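You operate a simulated robot arm through the tools that you are given. There is no shell and no other tool.

Carry out the task below with a simulated robot arm. There is one attempt and no reset: what you move stays moved.

Task
Bring the head back on after its stop was hit.
Fine: pull the stop button out, switch the isolator at the head on, press RESET once, then the drives switch on; see the lamp on its control box lit.

It is judged by the outcome, as a careful person would: the job done as asked, and still so three seconds after it is handed in. It fails if anything else is knocked over, pushed out of place, dropped, spilled or broken.

Robot
A 7-joint arm with a two-finger parallel gripper, fixed in place. Base frame: the origin is at the foot of the arm, x ahead of it, y to its left, z up. Lengths are in m, angles in rad, forces in N, time in s.
With the tool pointing down near the work surface it reaches from about 0.28 to 0.72 m from the base axis. Its first joint turns from -2.897 to 2.897 rad. Payload 3.43 kg.
The TCP is the grasp point between the finger pads, 0.034 m short of the fingertips. In the tool frame z runs along the fingers and y along their closing line. Largest opening 0.128 m; finger width 0.024, thickness 0.012; the body of the gripper, 0.048 by 0.13 m, starts 0.096 m behind the TCP.
Orientation is that of the tool frame in the base frame, as [roll, pitch, yaw] about the fixed x, y, z axes, in that order (R = Rz(yaw) Ry(pitch) Rx(roll)). With the fingers straight down and closing along the base's y, the tool's x points along the base's -x, its y along +y and its z along -z.

Tools
- The arm moves only by the tool send_rows. Its argument "rows" is text: rows parted by semicolons, each of 7 numbers parted by spaces: the shift along the tool's x, y, z in m, then the turn, a rotation vector about the tool's x, y, z in rad, then the gripper command, from -1 (fully open) to 1 (shut), values between in proportion. In form: dx dy dz wx wy wz hand; .... A call has 1 to 20 rows; each row is the pose to reach, as a shift and turn from the pose commanded when the call began, along the tool's axes at that moment. Rows are played at 5 a second. More than 0.05 m and 0.15 rad between two rows, or a gripper value outside its range, and nothing of the call is played. A pose out of reach is approached as far as the arm can. The call stops where the force on the tool passes 40 N (or 10 N more than at its start, if that is more) or the arm is blocked; 0.2 s more then pass. The fingers move at their own pace (about 0.108 m/s each) and stop on an object; they squeeze with about 28 N. The grip force told is the motor's: it shows also when the fingers shut on nothing. Time passes only in rows, and 0.2 s behind the last, so rows that repeat a pose let the fingers close. It gives the time, the measured TCP pose, the force on the tool (base axes), the opening and the grip force at its end, in the units of the frame above (readings bear some noise), with the torque about the TCP (base axes, N m) and any sound that the robot's microphone picked up.
- Cameras (640 x 400 px; columns grow to the right, rows downward): "scene" is fixed at [0.2207, 0.5002, 1.6689]; the picture's right is [-0.72, -0.70, 0.00], its down [-0.53, 0.55, -0.65] and it looks along [0.45, -0.46, -0.76] (base axes); focal length 239 px, centre (320, 200). "wrist" rides on the gripper at [0.076, -0.011, -0.16] in the tool frame; the picture's right is [0.15, 0.99, 0.00], its down [-0.88, 0.13, -0.46] and it looks along [-0.45, 0.07, 0.89] (tool axes); focal length 234 px, centre (320, 200). There is no depth. A picture from a camera that has moved, and an enlarged one, comes with that camera's place and axes in the base frame and with its lens. The place of the scene camera against the robot may be out by one fixed shift of up to 0.018 m in any direction.
- get_image(camera): a new picture of that camera. No time passes.
- lift_body(by): slides the trunk up (or, below 0, down) by that many m; the arm rides with it, the base frame stays. It gives what a move gives, with no picture.
- close_up(camera, box): a new picture of the part [left, top, right, bottom] of that camera's present view, enlarged. No time passes.
- sign_off(): hands the job in; it is judged then, once.

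Places have to be worked out from the pictures, the camera data and where the tool is seen. Open the gripper and draw the arm clear of the work before you hand the job in, unless the task says otherwise.

The tools are called after "Emit:" as name(argument=value, ...) on one line, values as JSON. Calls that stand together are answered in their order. send_rows: Moves the arm, as the interface text tells. Its arguments: {"type":"object","properties":{"rows":{"type":"string"}},"required":["rows"]} The other tools are called the same way: lift_body (by) slides the trunk up or down; get_image (camera) takes a picture; close_up (camera, box) takes an enlarged picture of a part of a camera's view; sign_off () hands the job in.

At the start:

```text
time: 0.0
tcp_pos: [0.4194, 0.0601, 1.3704]
tool_rot: [3.141, 0.0, -3.14]
wrist_force: [0.1, 0.2, -0.3]
wrist_torque: [-0.01, 0.01, 0.03]
width: 0.1279
grip_force: 0.2
trunk travel left (down, up): [-0.275, 0.049]
```

scene: 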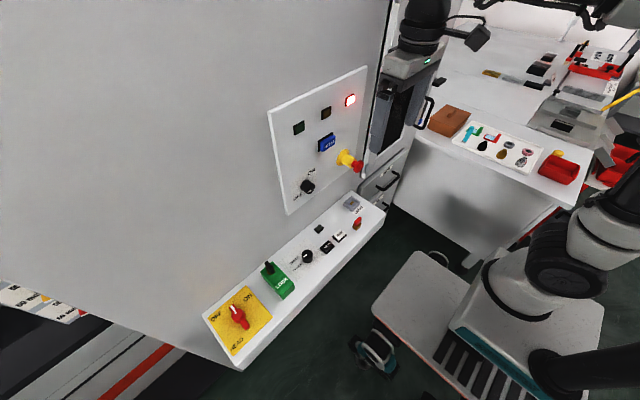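
wrist: 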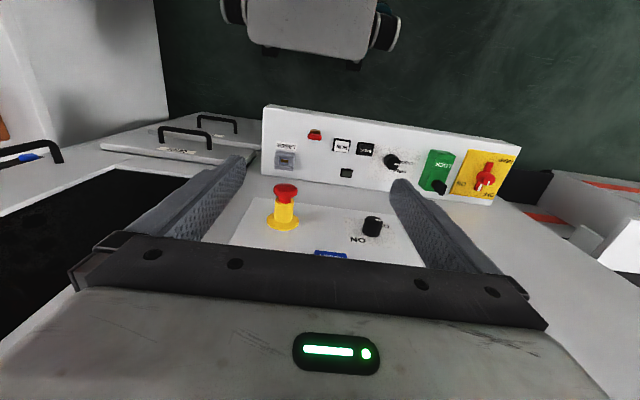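

I start by looking closely at the panel on the machine and the control ledge in front of it, to read labels before moving.

Emit:
close_up(camera="scene", box=[260, 60, 400, 220])

Emit:
close_up(camera="scene", box=[195, 180, 395, 370])

Emit:
close_up(camera="wrist", box=[220, 90, 540, 280])

```text
2.50 times, centred on (330, 140) of scene
camera zoom: at [0.2207, 0.5002, 1.6689], right [-0.72, -0.7, 0.0], down [-0.53, 0.55, -0.65], along [0.45, -0.46, -0.76], focal length 598 px, centre (295, 350)
```

zoom: 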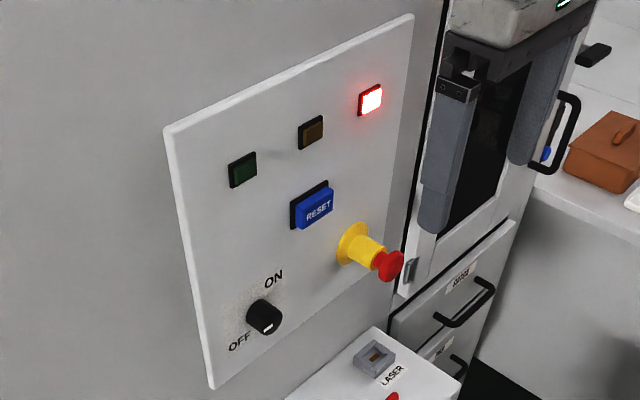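

```text
2.11 times, centred on (295, 275) of scene
camera zoom: at [0.2207, 0.5002, 1.6689], right [-0.72, -0.7, 0.0], down [-0.53, 0.55, -0.65], along [0.45, -0.46, -0.76], focal length 504 px, centre (373, 42)
```

zoom: 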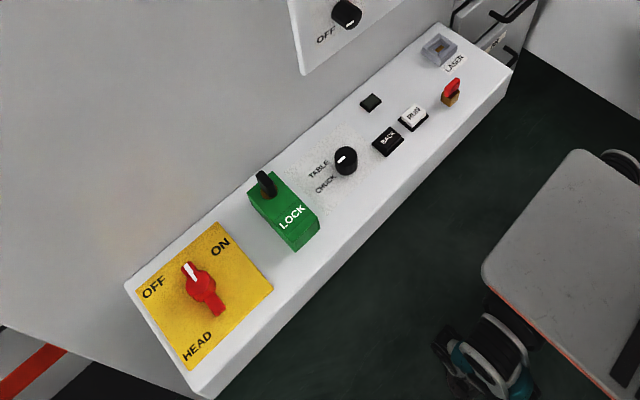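

```text
2.00 times, centred on (380, 185) of wrist
camera zoom: at [0.3417, 0.0499, 1.5296], right [-0.15, 0.99, 0.0], down [0.88, 0.13, 0.46], along [0.45, 0.07, -0.89], focal length 468 px, centre (200, 230)
```

zoom: 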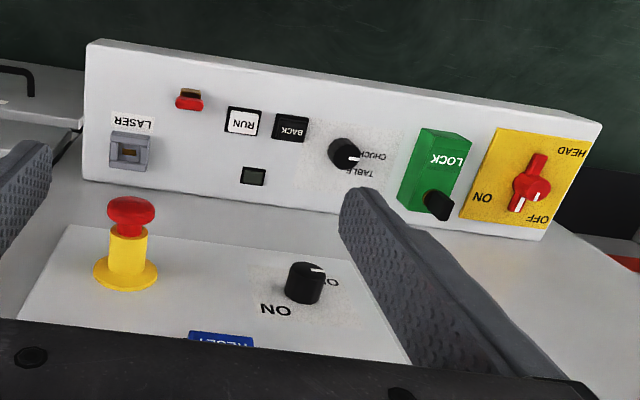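

The tool points down at x=0.42. The panel (E-stop, RESET, ON/OFF knob, lamps) is on a vertical wall facing the robot at x≈0.6, and the console with the HEAD isolator lies below it at about (0.51, 0.53, 0.94). I turn the tool to point forward, staying well clear of the wall, so the wrist camera can view the panel.

Emit:
send_rows(rows="0.01 -0.004 0.01 0 -0.14 0 -1; 0.02 -0.008 0.02 0 -0.28 0 -1; 0.03 -0.012 0.03 0 -0.42 0 -1; 0.04 -0.016 0.04 0 -0.56 0 -1; 0.05 -0.02 0.05 0 -0.70 0 -1; 0.055 -0.024 0.06 0 -0.84 0 -1; 0.06 -0.028 0.07 0 -0.98 0 -1; 0.06 -0.032 0.08 0 -1.12 0 -1; 0.06 -0.036 0.09 0 -1.26 0 -1; 0.06 -0.04 0.1 0 -1.40 0 -1; 0.06 -0.044 0.12 0 -1.5708 0 -1")

```text
refused: row 11 steps farther than a row can; nothing moved
```

The last row turned 0.17 rad, over the limit; I split the turn into 12 even rows.

Emit:
send_rows(rows="0.01 -0.004 0.01 0 -0.131 0 -1; 0.02 -0.008 0.02 0 -0.262 0 -1; 0.03 -0.012 0.03 0 -0.393 0 -1; 0.04 -0.016 0.04 0 -0.524 0 -1; 0.05 -0.02 0.05 0 -0.655 0 -1; 0.055 -0.024 0.06 0 -0.785 0 -1; 0.06 -0.028 0.07 0 -0.916 0 -1; 0.06 -0.032 0.08 0 -1.047 0 -1; 0.06 -0.036 0.09 0 -1.178 0 -1; 0.06 -0.04 0.1 0 -1.309 0 -1; 0.06 -0.042 0.11 0 -1.44 0 -1; 0.06 -0.044 0.12 0 -1.5708 0 -1")

Emit:
get_image(camera="wrist")

Emit:
get_image(camera="scene")

```text
time: 2.6
tcp_pos: [0.4285, 0.2214, 1.3716]
tool_rot: [0.545, 1.559, 0.868]
wrist_force: [0.1, -1.5, -1.2]
wrist_torque: [0.01, 0.05, 0.1]
width: 0.1281
grip_force: 0.1
out of reach, approached as far as the arm can: row 8, 9, 10, 11, 12
trunk travel left (down, up): [-0.275, 0.049]
stopped in row 12: the arm was blocked; the commanded pose is now the measured one
```

```text
taken
camera wrist: at [0.2797, 0.1601, 1.2944], right [-0.31, 0.94, -0.14], down [-0.48, -0.03, 0.88], along [0.82, 0.34, 0.46], focal length 234 px, centre (320, 200)
```

wrist: 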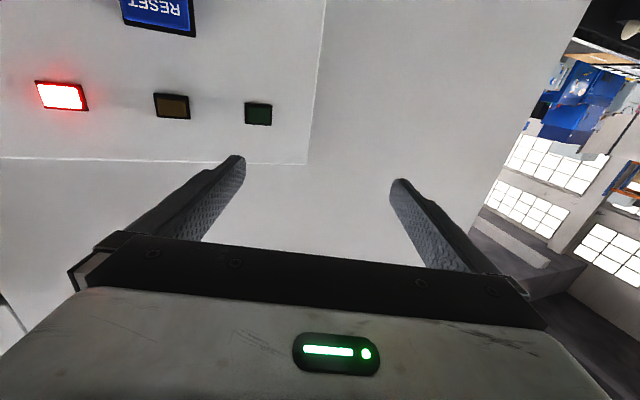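

```text
taken
```

scene: 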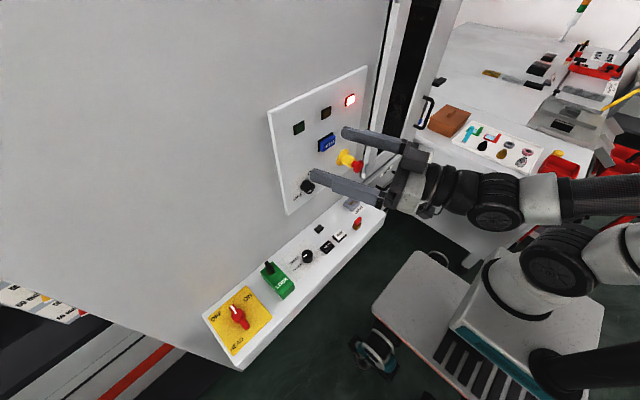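

The arm could not reach that pose (too high relative to the shoulder for a forward-pointing tool) and stopped with its fingertips around x≈0.46, clear of everything. Lowering the trunk should give the wrist room; the space below is free down to the console at z≈0.95.

Emit:
lift_body(by=-0.18)

Emit:
get_image(camera="wrist")

Emit:
get_image(camera="scene")

```text
time: 4.7
tcp_pos: [0.4278, 0.2219, 1.1927]
tool_rot: [0.38, 1.56, 0.704]
wrist_force: [0.0, 0.6, -0.5]
wrist_torque: [-0.01, -0.01, 0.01]
width: 0.128
grip_force: 0.1
trunk travel left (down, up): [-0.095, 0.229]
```

```text
taken
camera wrist: at [0.2802, 0.1624, 1.1144], right [-0.31, 0.94, -0.14], down [-0.48, -0.03, 0.88], along [0.82, 0.34, 0.46], focal length 234 px, centre (320, 200)
```

wrist: 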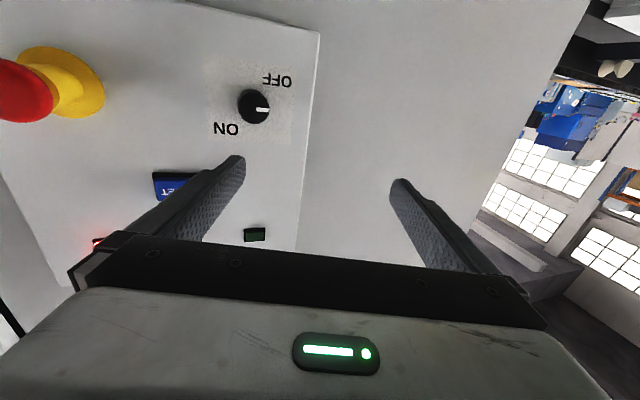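

```text
taken
```

scene: 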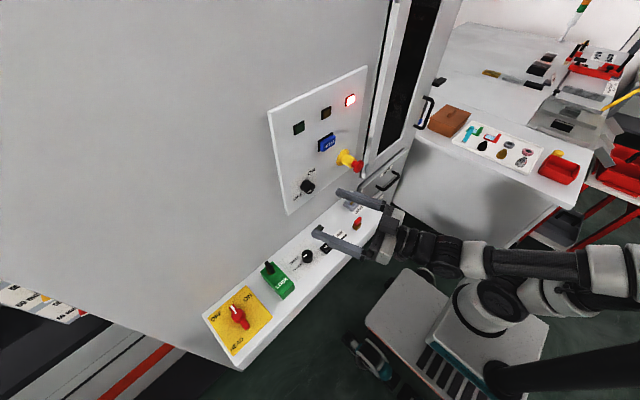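

From the two wrist views 0.18 m apart I place the panel face at x≈0.58: green lamp (0.19, 1.34), knob at y≈0.185, z≈1.15, E-stop axis at y≈0.02, z≈1.15 with its red head near x≈0.52, RESET around y≈0.10, z≈1.26. I turn the tool square to the wall and move it before the stop button, tips at x≈0.47.

Emit:
send_rows(rows="0.008 -0.039 -0.0105 0.065 0 0 -1; 0.017 -0.078 -0.021 0.13 0 0 -1; 0.026 -0.117 -0.032 0.194 0 0 -1; 0.034 -0.156 -0.042 0.258 0 0 -1; 0.043 -0.195 -0.0527 0.323 0 0 -1")

Emit:
get_image(camera="wrist")

Emit:
get_image(camera="scene")

```text
time: 6.0
tcp_pos: [0.4664, 0.0613, 1.2529]
tool_rot: [-0.353, 1.401, -0.309]
wrist_force: [0.2, -0.4, -0.5]
wrist_torque: [-0.02, -0.01, 0.05]
width: 0.128
grip_force: 0.1
out of reach, approached as far as the arm can: row 1, 2, 3, 4, 5
trunk travel left (down, up): [-0.095, 0.229]
stopped in row 5: the arm was blocked; the commanded pose is now the measured one
```

```text
taken
camera wrist: at [0.3202, 0.0394, 1.1536], right [-0.02, 0.98, -0.2], down [-0.6, 0.15, 0.79], along [0.8, 0.13, 0.58], focal length 234 px, centre (320, 200)
```

wrist: 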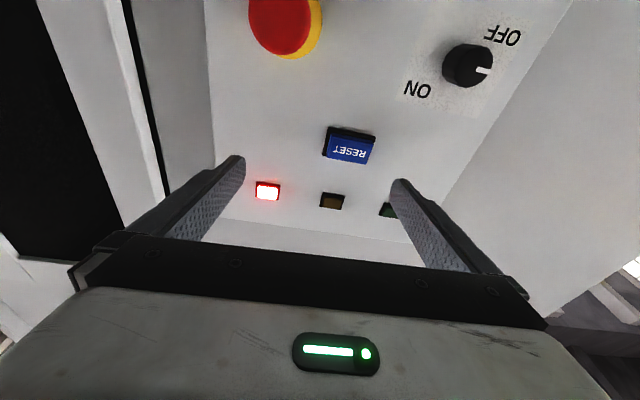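

```text
taken
```

scene: 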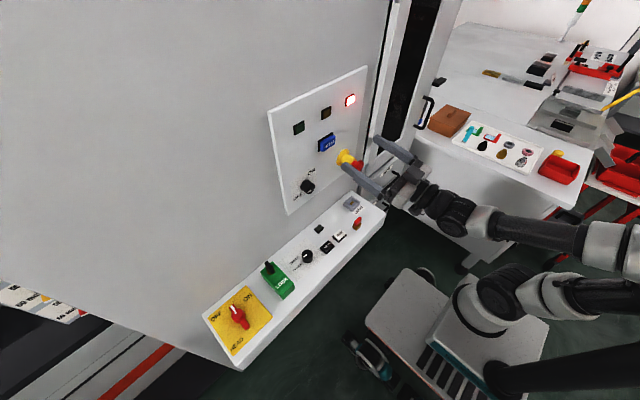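

The arm is still limited in height (q6-type limit: it went to z=1.25 instead of 1.15, tips at x≈0.50). I shift sideways to y≈0.15 to be clear of the stop head and then lower the trunk the rest of the way.

Emit:
send_rows(rows="-0.0023 0.045 -0.003 0 0 0 -1; -0.0046 0.09 -0.006 0 0 0 -1")

```text
time: 6.8
tcp_pos: [0.4715, 0.1463, 1.2149]
tool_rot: [-0.279, 1.501, -0.233]
wrist_force: [0.4, 0.5, -0.3]
wrist_torque: [0.03, -0.01, -0.02]
width: 0.1282
grip_force: 0.0
trunk travel left (down, up): [-0.095, 0.229]
stopped in row 2: the arm was blocked; the commanded pose is now the measured one
```

Tips at x≈0.505 and y 0.08–0.21, clear of the stop head and short of the knob (x≈0.55). Now lower the trunk by 0.09.

Emit:
lift_body(by=-0.09)

Emit:
get_image(camera="wrist")

Emit:
get_image(camera="scene")

```text
time: 8.0
tcp_pos: [0.4712, 0.1481, 1.1285]
tool_rot: [-0.235, 1.498, -0.183]
wrist_force: [0.4, 0.6, 0.2]
wrist_torque: [-0.07, 0.03, 0.03]
width: 0.1277
grip_force: 0.0
trunk travel left (down, up): [-0.005, 0.319]
```

```text
taken
camera wrist: at [0.3176, 0.1284, 1.0413], right [-0.04, 0.99, -0.16], down [-0.52, 0.12, 0.84], along [0.85, 0.12, 0.51], focal length 234 px, centre (320, 200)
```

wrist: 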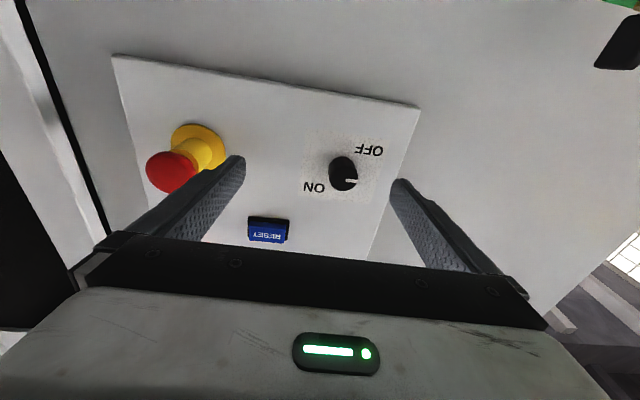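

```text
taken
```

scene: 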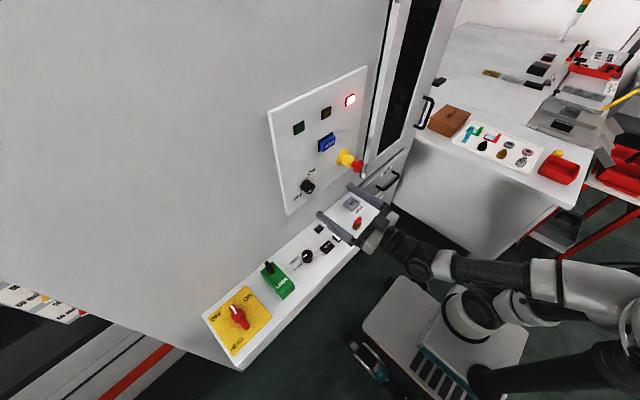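

Refined: E-stop axis y≈0.016, z≈1.15, red head near x≈0.53; knob (0.56, 0.184, 1.15); RESET (0.57, 0.10, 1.25). I back off slightly, square the tool to the wall, then slide across in front of the stop button at x≈0.435.

Emit:
send_rows(rows="-0.012 0.001 -0.017 0.025 0.036 0.008 -1; -0.024 0.0015 -0.0343 0.0513 0.0715 0.017 -1; -0.0235 -0.043 -0.0366 0.0513 0.0715 0.017 -1; -0.023 -0.087 -0.039 0.0513 0.0715 0.017 -1; -0.0223 -0.1304 -0.0413 0.0513 0.0715 0.017 -1; -0.0223 -0.1304 -0.0413 0.0513 0.0715 0.017 -1")

Emit:
get_image(camera="wrist")

```text
time: 8.7
tcp_pos: [0.4691, 0.1241, 1.0637]
tool_rot: [2.818, 1.357, 2.801]
wrist_force: [0.3, -0.2, 0.8]
wrist_torque: [-0.02, 0.01, -0.02]
width: 0.1281
grip_force: 0.0
trunk travel left (down, up): [-0.005, 0.319]
stopped in row 3: the arm was blocked; the commanded pose is now the measured one
```

```text
taken
camera wrist: at [0.2957, 0.1196, 1.0206], right [-0.01, 1.0, -0.08], down [-0.27, 0.07, 0.96], along [0.96, 0.03, 0.27], focal length 234 px, centre (320, 200)
```

wrist: 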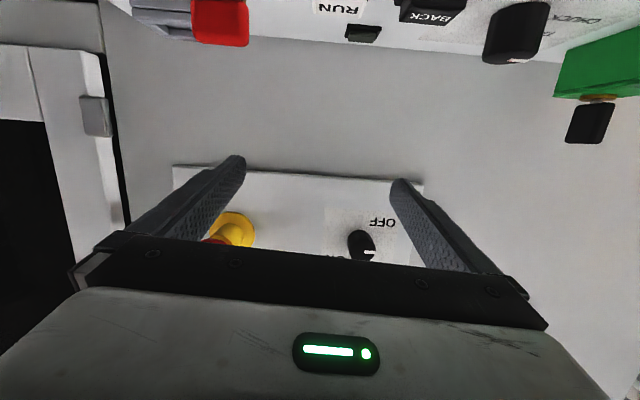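

The arm swung unexpectedly downward (tracking stopped it; no contact force). It's likely changing its joint branch, so I test with a hold and a small move up and back to see if it tracks properly now.

Emit:
send_rows(rows="0 0 0 0 0 0 -1; -0.012 0 -0.009 0 0 0 -1; -0.024 0.001 -0.018 0 0 0 -1; -0.035 0.002 -0.0276 0 0 0 -1; -0.035 0.002 -0.0276 0 0 0 -1")

Emit:
get_image(camera="scene")

```text
time: 9.7
tcp_pos: [0.4623, 0.1183, 1.0349]
tool_rot: [2.803, 1.178, 2.798]
wrist_force: [-1.3, 0.2, -0.3]
wrist_torque: [0.01, 0.0, -0.03]
width: 0.1283
grip_force: 0.2
trunk travel left (down, up): [-0.005, 0.319]
stopped in row 5: the arm was blocked; the commanded pose is now the measured one
```

```text
taken
```

scene: 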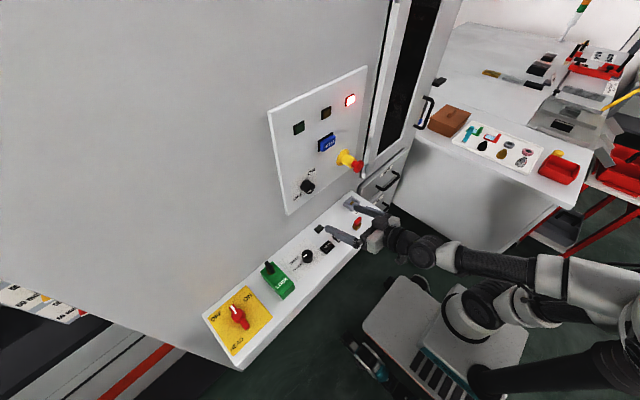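

The tool drifts downward while asked to go up, which suggests it isn't tracking. I send pure hold rows to see if it drifts by itself.

Emit:
send_rows(rows="0 0 0 0 0 0 -1; 0 0 0 0 0 0 -1; 0 0 0 0 0 0 -1")

```text
time: 10.5
tcp_pos: [0.4622, 0.1209, 1.0379]
tool_rot: [2.8, 1.181, 2.798]
wrist_force: [1.1, -1.4, -0.2]
wrist_torque: [0.04, 0.0, 0.01]
width: 0.1278
grip_force: 0.0
trunk travel left (down, up): [-0.005, 0.319]
```

It holds steady, so there is no drift. I try a slow pure upward move of 0.03 m.

Emit:
send_rows(rows="-0.00925 0.0013 -0.0036 0 0 0 -1; -0.0185 0.0025 -0.0071 0 0 0 -1; -0.02775 0.0038 -0.0107 0 0 0 -1; -0.02775 0.0038 -0.0107 0 0 0 -1")

```text
time: 11.7
tcp_pos: [0.4598, 0.1386, 1.0267]
tool_rot: [2.793, 1.078, 2.848]
wrist_force: [-0.7, 0.1, -0.1]
wrist_torque: [-0.01, 0.0, 0.01]
width: 0.1277
grip_force: 0.1
trunk travel left (down, up): [-0.005, 0.319]
stopped in row 4: the arm was blocked; the commanded pose is now the measured one
```

Asked up, it again sank and pitched down, so the joint solution seems to lie elsewhere. I go with it: pitch the tool down toward the original down-pointing posture, with z rising, to get back to a healthy configuration.

Emit:
send_rows(rows="0 0 -0.01 0 0.1 0 -1; 0 0 -0.02 0 0.2 0 -1; 0 0 -0.03 0 0.3 0 -1; 0 0 -0.04 0 0.4 0 -1; 0 0 -0.05 0 0.4 0 -1")

Emit:
get_image(camera="scene")

```text
time: 12.4
tcp_pos: [0.4053, 0.178, 0.9684]
tool_rot: [2.862, 0.715, 3.064]
wrist_force: [0.8, 0.2, 0.8]
wrist_torque: [-0.01, 0.06, 0.01]
width: 0.1281
grip_force: 0.0
trunk travel left (down, up): [-0.005, 0.319]
stopped in row 3: the arm was blocked; the commanded pose is now the measured one
```

```text
taken
```

scene: 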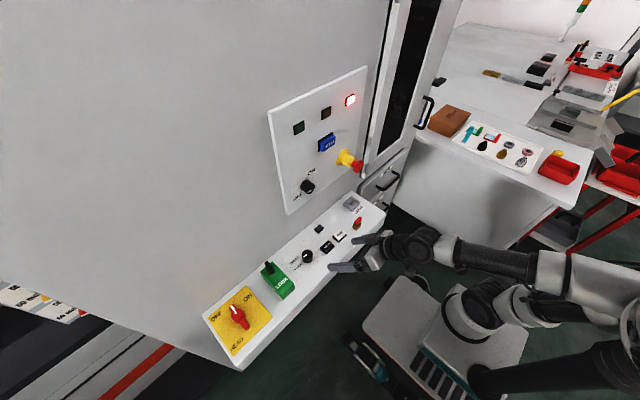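

The tool pitched down and is now low (tips z≈0.94) near the console's front edge, without contact. I raise the trunk, which moves straight up without joint motion, to regain clearance.

Emit:
lift_body(by=0.2)

Emit:
get_image(camera="scene")

```text
time: 14.6
tcp_pos: [0.4097, 0.1794, 1.1756]
tool_rot: [2.857, 0.728, 3.065]
wrist_force: [-0.2, -1.1, 0.1]
wrist_torque: [0.0, -0.02, 0.05]
width: 0.1279
grip_force: 0.1
trunk travel left (down, up): [-0.205, 0.119]
```

```text
taken
```

scene: 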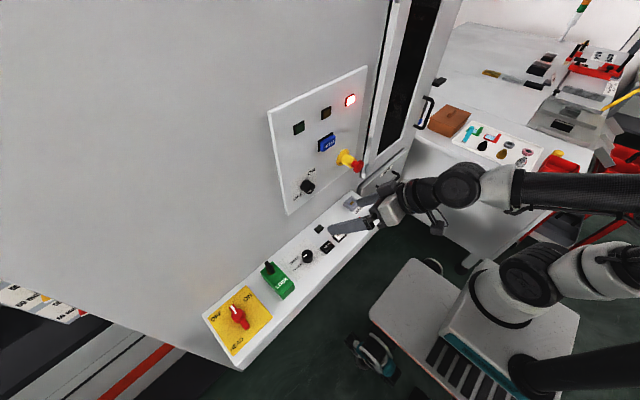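

Clear again. I rotate the tool back to pointing straight down in place to check that tracking is healthy there.

Emit:
send_rows(rows="0 0 0 0.0305 0.0915 0.0039 -1; 0 0 0 0.061 0.183 0.0077 -1; 0 0 0 0.0914 0.2746 0.0116 -1; 0 0 0 0.1219 0.3661 0.0155 -1; 0 0 0 0.1524 0.4577 0.0193 -1; 0 0 0 0.1829 0.5492 0.0232 -1; 0 0 0 0.2133 0.6408 0.027 -1; 0 0 0 0.2438 0.7323 0.0309 -1; 0 0 0 0.2438 0.7323 0.0309 -1")

Emit:
get_image(camera="scene")

```text
time: 15.7
tcp_pos: [0.4002, 0.1927, 1.2182]
tool_rot: [3.119, 0.476, -3.097]
wrist_force: [-0.6, -0.6, 0.2]
wrist_torque: [0.02, -0.02, 0.02]
width: 0.1279
grip_force: 0.0
trunk travel left (down, up): [-0.205, 0.119]
stopped in row 5: the arm was blocked; the commanded pose is now the measured one
```

```text
taken
```

scene: 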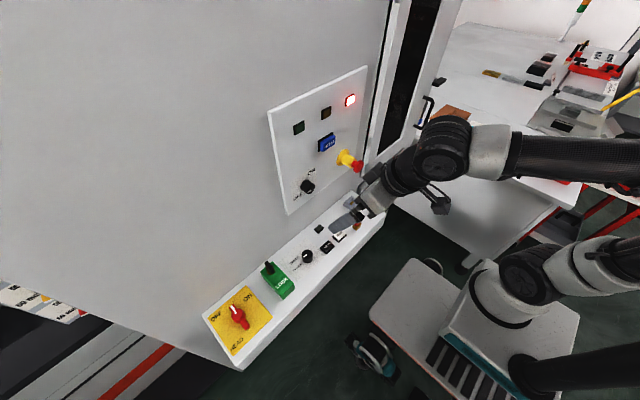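

Progress: pitch is now 0.48 from vertical. I finish the turn to straight down more slowly.

Emit:
send_rows(rows="0 0 0 0.004 0.06 0.006 -1; 0 0 0 0.008 0.12 0.012 -1; 0 0 0 0.012 0.18 0.018 -1; 0 0 0 0.016 0.24 0.024 -1; 0 0 0 0.02 0.3 0.03 -1; 0 0 0 0.025 0.36 0.036 -1; 0 0 0 0.029 0.42 0.042 -1; 0 0 0 0.033 0.475 0.049 -1; 0 0 0 0.033 0.475 0.049 -1; 0 0 0 0.033 0.475 0.049 -1")

Emit:
get_image(camera="scene")

```text
time: 17.9
tcp_pos: [0.4014, 0.1929, 1.2229]
tool_rot: [-3.139, 0.005, 3.138]
wrist_force: [-1.2, -1.0, -0.3]
wrist_torque: [-0.01, -0.02, -0.01]
width: 0.1279
grip_force: 0.0
trunk travel left (down, up): [-0.205, 0.119]
```

```text
taken
```

scene: 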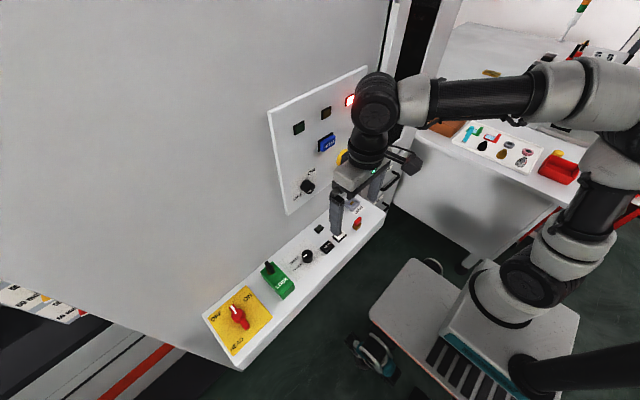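

Tracking is now exact with the tool down (previous troubles came from nearing a wrist limit when fully horizontal). A 45° tilt will do for the stop button. I take wrist views from here to refine positions.

Emit:
get_image(camera="wrist")

Emit:
close_up(camera="wrist", box=[120, 40, 440, 240])

```text
taken
camera wrist: at [0.3234, 0.1821, 1.3805], right [-0.15, 0.99, 0.0], down [0.88, 0.13, 0.46], along [0.46, 0.06, -0.89], focal length 234 px, centre (320, 200)
```

wrist: 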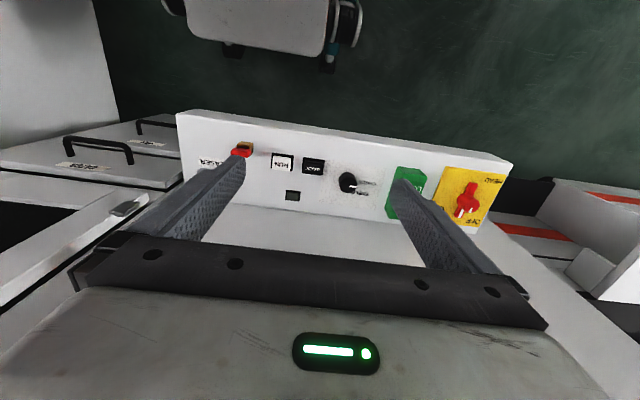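

```text
2.00 times, centred on (280, 140) of wrist
camera zoom: at [0.3234, 0.1821, 1.3805], right [-0.15, 0.99, 0.0], down [0.88, 0.13, 0.46], along [0.46, 0.06, -0.89], focal length 468 px, centre (400, 320)
```

zoom: 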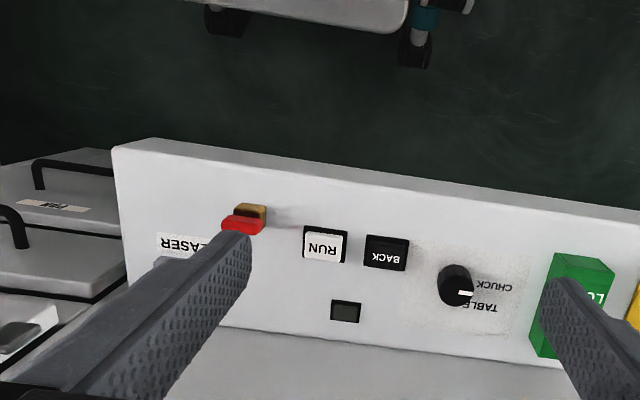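

I now move to in front of the stop button at a standoff (TCP ≈ (0.43, 0.016, 1.25)) while tilting the tool 45° forward.

Emit:
send_rows(rows="-0.005 -0.03 -0.005 0 -0.131 0 -1; -0.01 -0.06 -0.01 0 -0.262 0 -1; -0.015 -0.09 -0.014 0 -0.393 0 -1; -0.02 -0.12 -0.018 0 -0.524 0 -1; -0.025 -0.15 -0.022 0 -0.655 0 -1; -0.029 -0.177 -0.027 0 -0.785 0 -1; -0.029 -0.177 -0.027 0 -0.785 0 -1")

Emit:
get_image(camera="wrist")

Emit:
get_image(camera="scene")

```text
time: 19.5
tcp_pos: [0.435, 0.0099, 1.2239]
tool_rot: [3.125, 0.738, 3.12]
wrist_force: [0.2, 0.0, -0.1]
wrist_torque: [0.0, -0.01, 0.0]
width: 0.1277
grip_force: 0.1
trunk travel left (down, up): [-0.205, 0.119]
```

```text
taken
camera wrist: at [0.2697, 0.0004, 1.2921], right [-0.1, 0.99, -0.09], down [0.35, 0.11, 0.93], along [0.93, 0.06, -0.36], focal length 234 px, centre (320, 200)
```

wrist: 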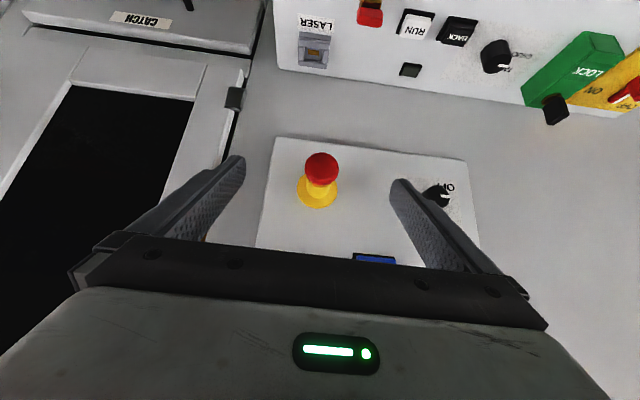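

```text
taken
```

scene: 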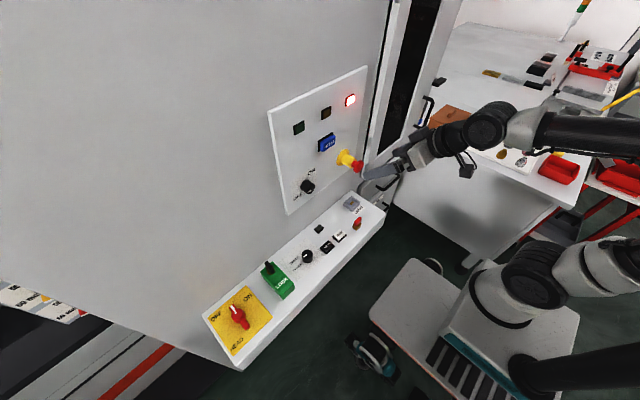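

Good view. The reading is about 2.6 cm below the commanded height, so I hold a moment to see if it settles.

Emit:
send_rows(rows="0 0 0 0 0 0 -1; 0 0 0 0 0 0 -1")

Emit:
close_up(camera="wrist", box=[240, 120, 480, 270])

```text
time: 20.1
tcp_pos: [0.434, 0.0103, 1.225]
tool_rot: [3.124, 0.736, 3.118]
wrist_force: [-0.1, -0.2, 0.3]
wrist_torque: [0.0, -0.02, 0.0]
width: 0.1279
grip_force: 0.0
trunk travel left (down, up): [-0.205, 0.119]
```

```text
2.67 times, centred on (360, 195) of wrist
camera zoom: at [0.2697, 0.0006, 1.2928], right [-0.1, 0.99, -0.09], down [0.35, 0.11, 0.93], along [0.93, 0.06, -0.36], focal length 624 px, centre (213, 213)
```

zoom: 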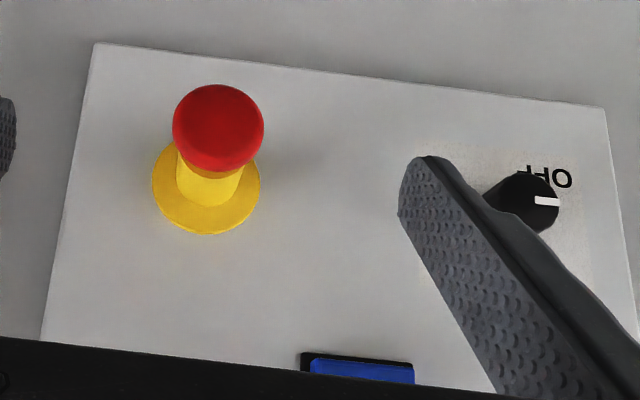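

Head of the stop button triangulates consistently to (0.521, 0.016, 1.152), diameter ≈0.042; the panel face is at x≈0.585. There is a constant small tracking offset, so I advance partway along the tool axis and read the pose before committing.

Emit:
send_rows(rows="0 0.003 0.02 0 0 0 -1; -0.005 0.006 0.04 0 0 0 -1; -0.01 0.006 0.06 0 0 0 -1; -0.01 0.006 0.06 0 0 0 -1")

Emit:
get_image(camera="wrist")

```text
time: 21.1
tcp_pos: [0.4807, 0.0227, 1.2134]
tool_rot: [-3.14, 0.788, 3.14]
wrist_force: [0.8, -0.6, -0.1]
wrist_torque: [0.02, -0.01, 0.04]
width: 0.128
grip_force: 0.1
trunk travel left (down, up): [-0.205, 0.119]
```

```text
taken
camera wrist: at [0.3127, 0.0118, 1.2708], right [-0.1, 0.99, -0.1], down [0.3, 0.13, 0.95], along [0.95, 0.06, -0.31], focal length 234 px, centre (320, 200)
```

wrist: 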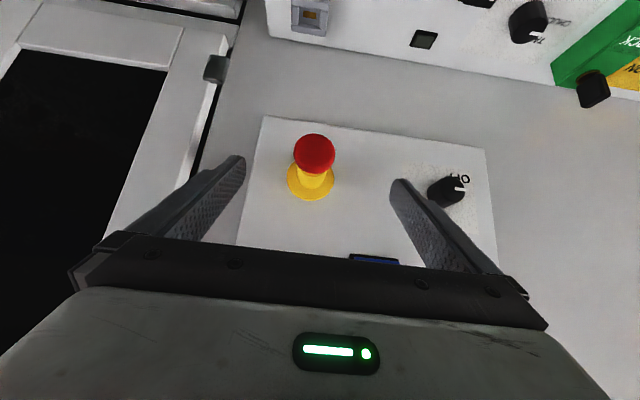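

Now the pose matches the command (the offset was only near the close-in limit). I advance to put the pads around the red head at (0.522, 0.0155, 1.152).

Emit:
send_rows(rows="0.0143 -0.0065 0.015 0 0 0 -1; 0.0143 -0.0065 0.035 0 0 0 -1; 0.0143 -0.0065 0.055 0 0 0 -1; 0.0143 -0.0065 0.0744 0 0 0 -1; 0.0143 -0.0065 0.0744 0 0 0 -1")

Emit:
get_image(camera="wrist")

Emit:
close_up(camera="scene", box=[280, 110, 420, 210])

```text
time: 22.3
tcp_pos: [0.522, 0.0155, 1.148]
tool_rot: [-3.14, 0.791, 3.141]
wrist_force: [0.4, -0.9, -0.7]
wrist_torque: [0.03, 0.0, 0.03]
width: 0.1281
grip_force: 0.1
trunk travel left (down, up): [-0.205, 0.119]
```

```text
taken
camera wrist: at [0.3541, 0.0046, 1.2076], right [-0.1, 0.99, -0.11], down [0.3, 0.13, 0.95], along [0.95, 0.07, -0.31], focal length 234 px, centre (320, 200)
```

wrist: 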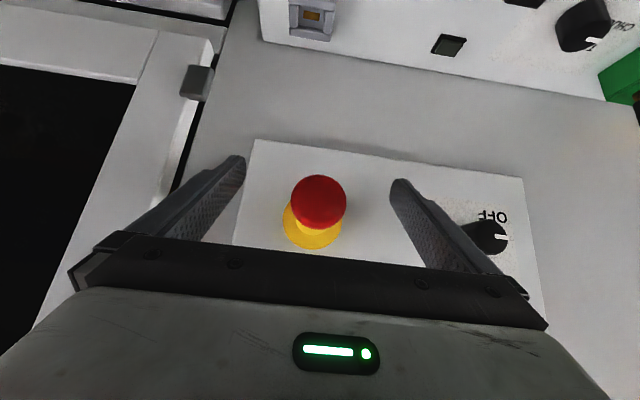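

```text
4.00 times, centred on (350, 160) of scene
camera zoom: at [0.2207, 0.5002, 1.6689], right [-0.72, -0.7, 0.0], down [-0.53, 0.55, -0.65], along [0.45, -0.46, -0.76], focal length 957 px, centre (200, 360)
```

zoom: 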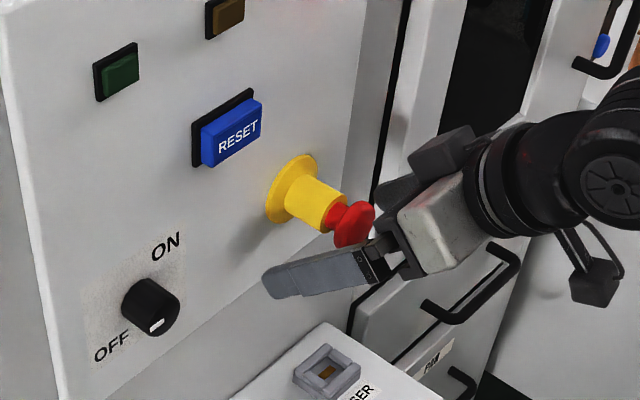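

The red head sits centred between the fingers (my ray gives y≈0.0156, z≈1.155). I close on it.

Emit:
send_rows(rows="0 0 0 0 0 0 0.2; 0 0 0 0 0 0 1; 0 0 0 0 0 0 1; 0 0 0 0 0 0 1; 0 0 0 0 0 0 1")

Emit:
close_up(camera="scene", box=[280, 110, 420, 210])

Emit:
get_image(camera="wrist")

```text
time: 23.5
tcp_pos: [0.5209, 0.0153, 1.1489]
tool_rot: [-3.139, 0.791, -3.14]
wrist_force: [-0.3, -2.9, 0.0]
wrist_torque: [-0.05, 0.0, 0.25]
width: 0.0408
grip_force: 44.7
trunk travel left (down, up): [-0.205, 0.119]
```

```text
4.00 times, centred on (350, 160) of scene
camera zoom: at [0.2207, 0.5002, 1.6689], right [-0.72, -0.7, 0.0], down [-0.53, 0.55, -0.65], along [0.45, -0.46, -0.76], focal length 957 px, centre (200, 360)
```

zoom: 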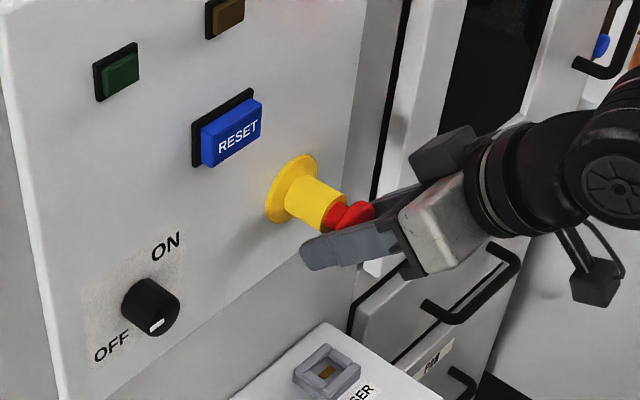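

```text
taken
camera wrist: at [0.3536, 0.0042, 1.2078], right [-0.1, 0.99, -0.11], down [0.3, 0.13, 0.95], along [0.95, 0.07, -0.31], focal length 234 px, centre (320, 200)
```

wrist: 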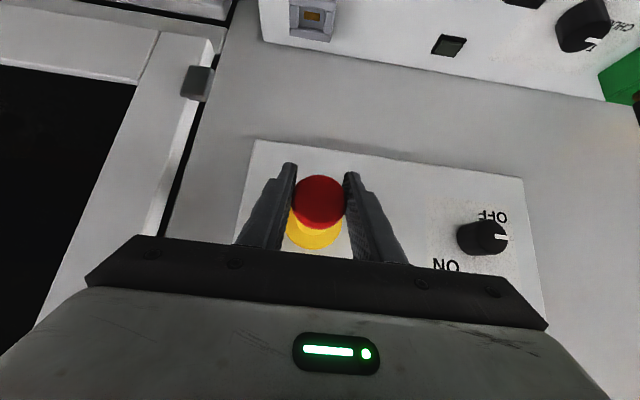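

The head is gripped at 0.041 m. I pull straight out along −x in 3 mm steps up to 15 mm, watching force and sound.

Emit:
send_rows(rows="0.0021 0 -0.0021 0 0 0 1; 0.0042 0 -0.0042 0 0 0 1; 0.0064 0 -0.0064 0 0 0 1; 0.0085 0 -0.0085 0 0 0 1; 0.0106 0 -0.0106 0 0 0 1; 0.0106 0 -0.0106 0 0 0 1")

Emit:
close_up(camera="scene", box=[280, 110, 420, 210])

```text
time: 24.9
tcp_pos: [0.512, 0.0148, 1.1505]
tool_rot: [3.141, 0.79, 3.14]
wrist_force: [33.6, -3.3, -6.2]
wrist_torque: [0.1, -0.4, 0.26]
width: 0.0405
grip_force: 44.7
trunk travel left (down, up): [-0.205, 0.119]
```

```text
4.00 times, centred on (350, 160) of scene
camera zoom: at [0.2207, 0.5002, 1.6689], right [-0.72, -0.7, 0.0], down [-0.53, 0.55, -0.65], along [0.45, -0.46, -0.76], focal length 957 px, centre (200, 360)
```

zoom: 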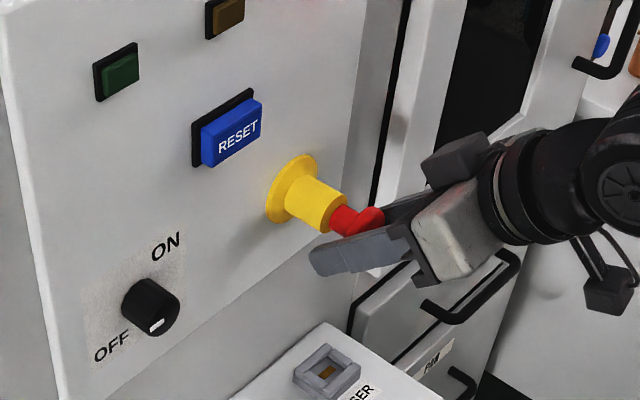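

The head came out about 9 mm with the hand and the pull is 34 N. It may be at its end stop or still before a detent; I pull a few mm more, carefully.

Emit:
send_rows(rows="0.0007 0 -0.0007 0 0 0 1; 0.0014 0 -0.0014 0 0 0 1; 0.0021 0 -0.0021 0 0 0 1; 0.0028 0 -0.0028 0 0 0 1; 0.0035 0 -0.0035 0 0 0 1")

Emit:
close_up(camera="scene", box=[280, 110, 420, 210])

```text
time: 26.1
tcp_pos: [0.5064, 0.0157, 1.1504]
tool_rot: [-3.141, 0.79, 3.139]
wrist_force: [37.3, -4.1, -3.8]
wrist_torque: [0.05, 0.26, -0.01]
width: 0.0403
grip_force: 44.5
trunk travel left (down, up): [-0.205, 0.119]
```

```text
4.00 times, centred on (350, 160) of scene
camera zoom: at [0.2207, 0.5002, 1.6689], right [-0.72, -0.7, 0.0], down [-0.53, 0.55, -0.65], along [0.45, -0.46, -0.76], focal length 957 px, centre (200, 360)
```

zoom: 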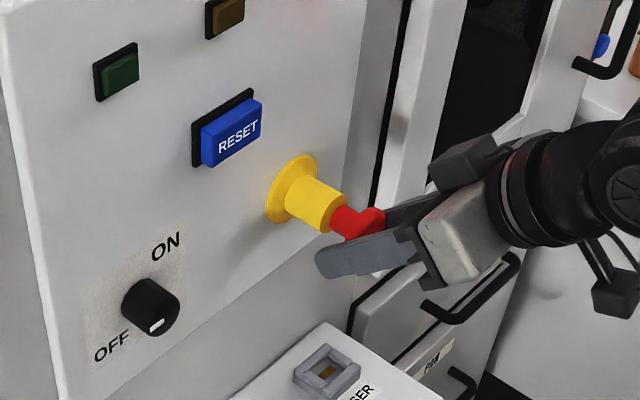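

The hand is now sliding on the head at ~37 N while the head no longer moves, so it's at its out-stop. I open the gripper and check whether the head stays out.

Emit:
send_rows(rows="0 0 0 0 0 0 0; 0 0 0 0 0 0 -1; 0 0 0 0 0 0 -1; 0 0 0 0 0 0 -1")

Emit:
close_up(camera="scene", box=[260, 60, 400, 220])

Emit:
get_image(camera="wrist")

```text
time: 27.1
tcp_pos: [0.5016, 0.015, 1.1512]
tool_rot: [-3.14, 0.792, 3.14]
wrist_force: [-0.1, 0.3, 0.3]
wrist_torque: [0.0, 0.0, 0.0]
width: 0.1277
grip_force: 0.0
trunk travel left (down, up): [-0.205, 0.119]
```

```text
2.50 times, centred on (330, 140) of scene
camera zoom: at [0.2207, 0.5002, 1.6689], right [-0.72, -0.7, 0.0], down [-0.53, 0.55, -0.65], along [0.45, -0.46, -0.76], focal length 598 px, centre (295, 350)
```

zoom: 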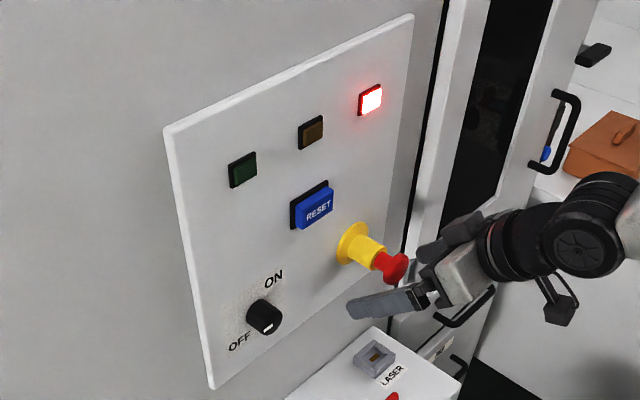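

```text
taken
camera wrist: at [0.3339, 0.0048, 1.2091], right [-0.1, 0.99, -0.11], down [0.3, 0.13, 0.95], along [0.95, 0.07, -0.31], focal length 234 px, centre (320, 200)
```

wrist: 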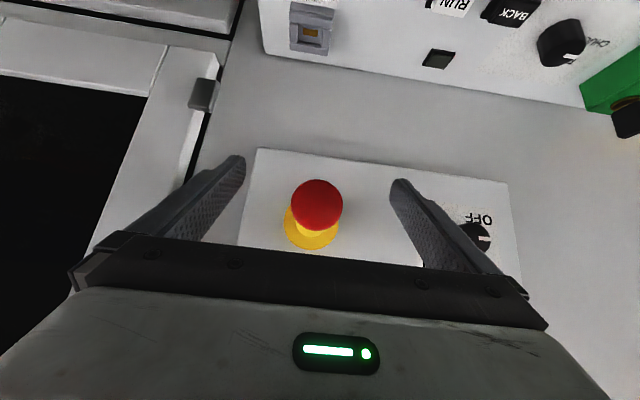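

The head appears to stay out; I enlarge to compare with the earlier view (red neck length).

Emit:
close_up(camera="scene", box=[280, 110, 420, 210])

```text
4.00 times, centred on (350, 160) of scene
camera zoom: at [0.2207, 0.5002, 1.6689], right [-0.72, -0.7, 0.0], down [-0.53, 0.55, -0.65], along [0.45, -0.46, -0.76], focal length 957 px, centre (200, 360)
```

zoom: 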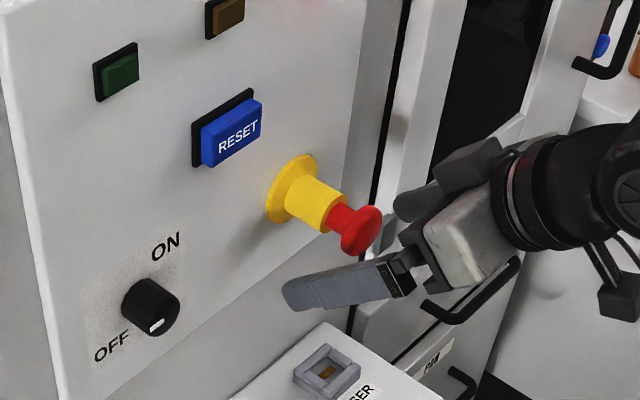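

The head now sits ~9 mm further out with a visible longer neck and stays put, so the stop is released. Next is the HEAD isolator: I back out, rise, turn the tool down and move left for a good look.

Emit:
send_rows(rows="0 0 -0.03 0 0 0 -1; 0 0 -0.055 0 0 0 -1; -0.03 0 -0.085 0 0 0 -1; -0.06 0 -0.115 0 0 0 -1; -0.07 0.02 -0.125 0 0.131 0 -1; -0.07 0.06 -0.125 0 0.262 0 -1; -0.07 0.1 -0.125 0 0.393 0 -1; -0.07 0.14 -0.125 0 0.524 0 -1; -0.07 0.18 -0.125 0 0.655 0 -1; -0.07 0.22 -0.125 0 0.785 0 -1; -0.07 0.26 -0.125 0 0.785 0 -1; -0.07 0.3 -0.125 0 0.785 0 -1; -0.07 0.34 -0.125 0 0.785 0 -1; -0.07 0.38 -0.125 0 0.785 0 -1; -0.07 0.42 -0.125 0 0.785 0 -1; -0.07 0.42 -0.125 0 0.785 0 -1")

Emit:
get_image(camera="wrist")

```text
time: 30.5
tcp_pos: [0.4423, 0.4166, 1.2795]
tool_rot: [-3.139, 0.005, -3.141]
wrist_force: [0.3, 0.2, 0.2]
wrist_torque: [0.01, -0.07, 0.01]
width: 0.1278
grip_force: 0.0
out of reach, approached as far as the arm can: row 15, 16
trunk travel left (down, up): [-0.205, 0.119]
```

```text
taken
camera wrist: at [0.3646, 0.4055, 1.4378], right [-0.15, 0.99, 0.0], down [0.88, 0.13, 0.46], along [0.46, 0.06, -0.89], focal length 234 px, centre (320, 200)
```

wrist: 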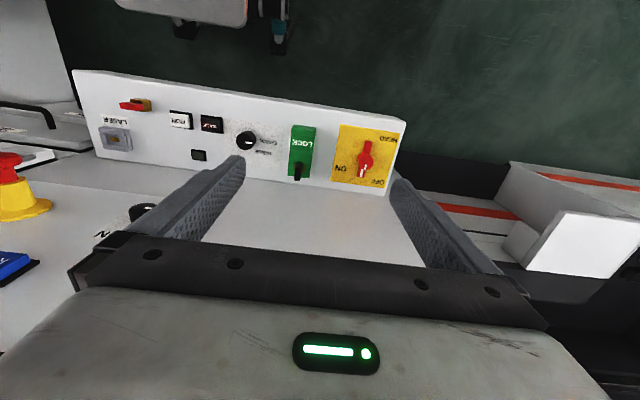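

HEAD handle triangulates to about (0.503, 0.521, 0.953). I look closer at the isolator from both cameras to judge pointer position and tilt of the face.

Emit:
close_up(camera="wrist", box=[280, 110, 420, 200])

Emit:
close_up(camera="scene", box=[200, 250, 310, 370])

```text
4.44 times, centred on (350, 155) of wrist
camera zoom: at [0.3646, 0.4055, 1.4378], right [-0.15, 0.99, 0.0], down [0.88, 0.13, 0.46], along [0.46, 0.06, -0.89], focal length 1041 px, centre (187, 400)
```

zoom: 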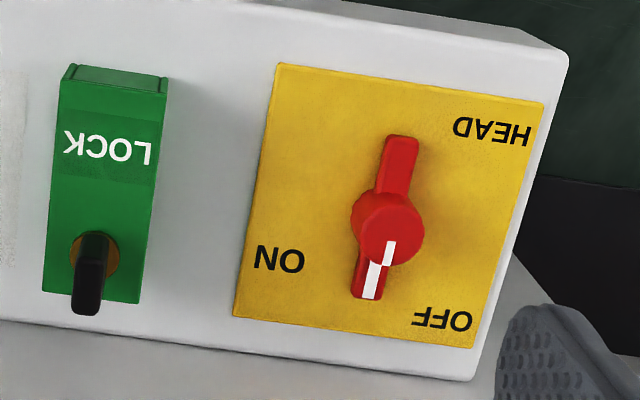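

```text
3.33 times, centred on (255, 310) of scene
camera zoom: at [0.2207, 0.5002, 1.6689], right [-0.72, -0.7, 0.0], down [-0.53, 0.55, -0.65], along [0.45, -0.46, -0.76], focal length 798 px, centre (537, -167)
```

zoom: 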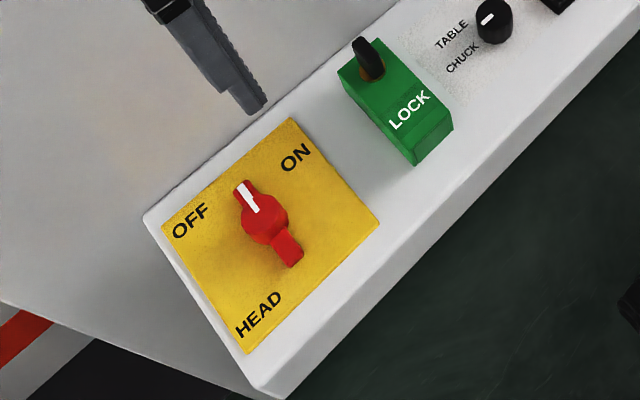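

The plate is horizontal: corners at about x 0.45–0.59, y 0.46–0.60, z≈0.895; the handle hub is at about (0.52, 0.53) and its pointer is at 12 o'clock (away from robot), OFF at left, ON at right. I lower the trunk by 0.15 for a closer look and better reach.

Emit:
lift_body(by=-0.15)

Emit:
send_rows(rows="-0.01 0.03 0 0 0 0 -1; -0.02 0.06 0 0 0 0 -1; -0.03 0.09 0 0 0 0 -1; -0.03 0.1 0 0 0 0 -1; -0.03 0.1 0 0 0 0 -1")

Emit:
get_image(camera="wrist")

```text
time: 32.2
tcp_pos: [0.4443, 0.4153, 1.1291]
tool_rot: [-3.14, 0.004, 3.139]
wrist_force: [0.2, -0.1, 0.4]
wrist_torque: [0.0, -0.02, 0.02]
width: 0.128
grip_force: 0.0
trunk travel left (down, up): [-0.055, 0.269]
```

```text
time: 33.4
tcp_pos: [0.4342, 0.4463, 1.1129]
tool_rot: [-3.14, 0.006, 3.139]
wrist_force: [-1.2, 0.3, -0.1]
wrist_torque: [0.01, 0.01, -0.01]
width: 0.128
grip_force: 0.1
out of reach, approached as far as the arm can: row 1, 2, 3, 4, 5
trunk travel left (down, up): [-0.055, 0.269]
```

```text
taken
camera wrist: at [0.3557, 0.4363, 1.2721], right [-0.15, 0.99, 0.0], down [0.88, 0.13, 0.46], along [0.46, 0.07, -0.89], focal length 234 px, centre (320, 200)
```

wrist: 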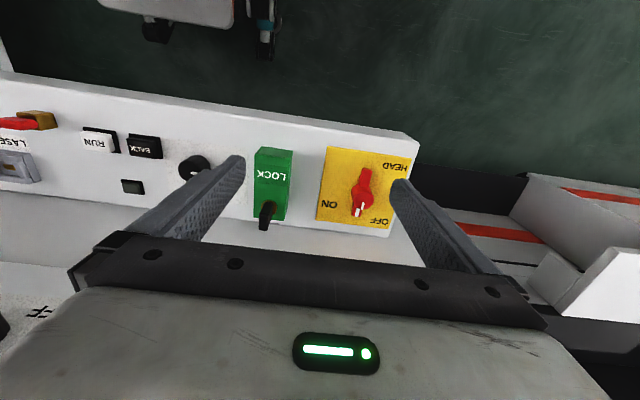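

The reach limit is due to the hand being high relative to the shoulder. I raise the trunk 0.2 and then lower the hand itself, which gives reach out to ~0.77.

Emit:
lift_body(by=0.2)

Emit:
send_rows(rows="0 0 0.04 0 0 0 -1; 0 0 0.08 0 0 0 -1; 0 0 0.12 0 0 0 -1; 0 0 0.16 0 0 0 -1; 0 0 0.18 0 0 0 -1; 0.02 0.03 0.20 0 0 0 -1; 0.04 0.06 0.2 0 0 0 -1; 0.04 0.06 0.2 0 0 0 -1")

Emit:
get_image(camera="wrist")

```text
time: 35.6
tcp_pos: [0.4329, 0.447, 1.3127]
tool_rot: [-3.138, 0.005, 3.139]
wrist_force: [0.2, 0.2, 0.0]
wrist_torque: [0.03, -0.01, 0.0]
width: 0.1282
grip_force: 0.0
trunk travel left (down, up): [-0.255, 0.069]
```

```text
time: 37.4
tcp_pos: [0.3931, 0.5033, 1.1148]
tool_rot: [-3.14, 0.004, 3.139]
wrist_force: [0.0, 0.3, 0.4]
wrist_torque: [0.03, -0.06, -0.02]
width: 0.1279
grip_force: 0.1
trunk travel left (down, up): [-0.255, 0.069]
```

```text
taken
camera wrist: at [0.3153, 0.4928, 1.2737], right [-0.14, 0.99, 0.0], down [0.88, 0.13, 0.46], along [0.46, 0.06, -0.89], focal length 234 px, centre (320, 200)
```

wrist: 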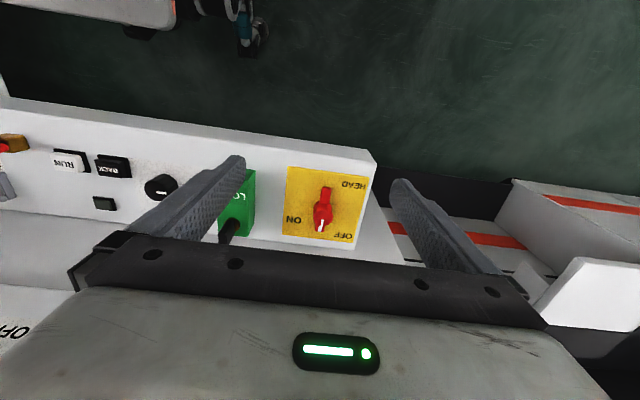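

Tracking is good here. I take an enlarged wrist view of the handle to fix its place.

Emit:
close_up(camera="wrist", box=[260, 150, 388, 250])

```text
4.00 times, centred on (324, 200) of wrist
camera zoom: at [0.3153, 0.4928, 1.2737], right [-0.14, 0.99, 0.0], down [0.88, 0.13, 0.46], along [0.46, 0.06, -0.89], focal length 937 px, centre (304, 200)
```

zoom: 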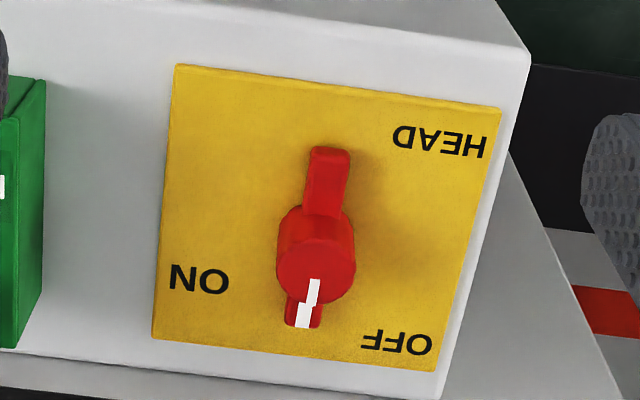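

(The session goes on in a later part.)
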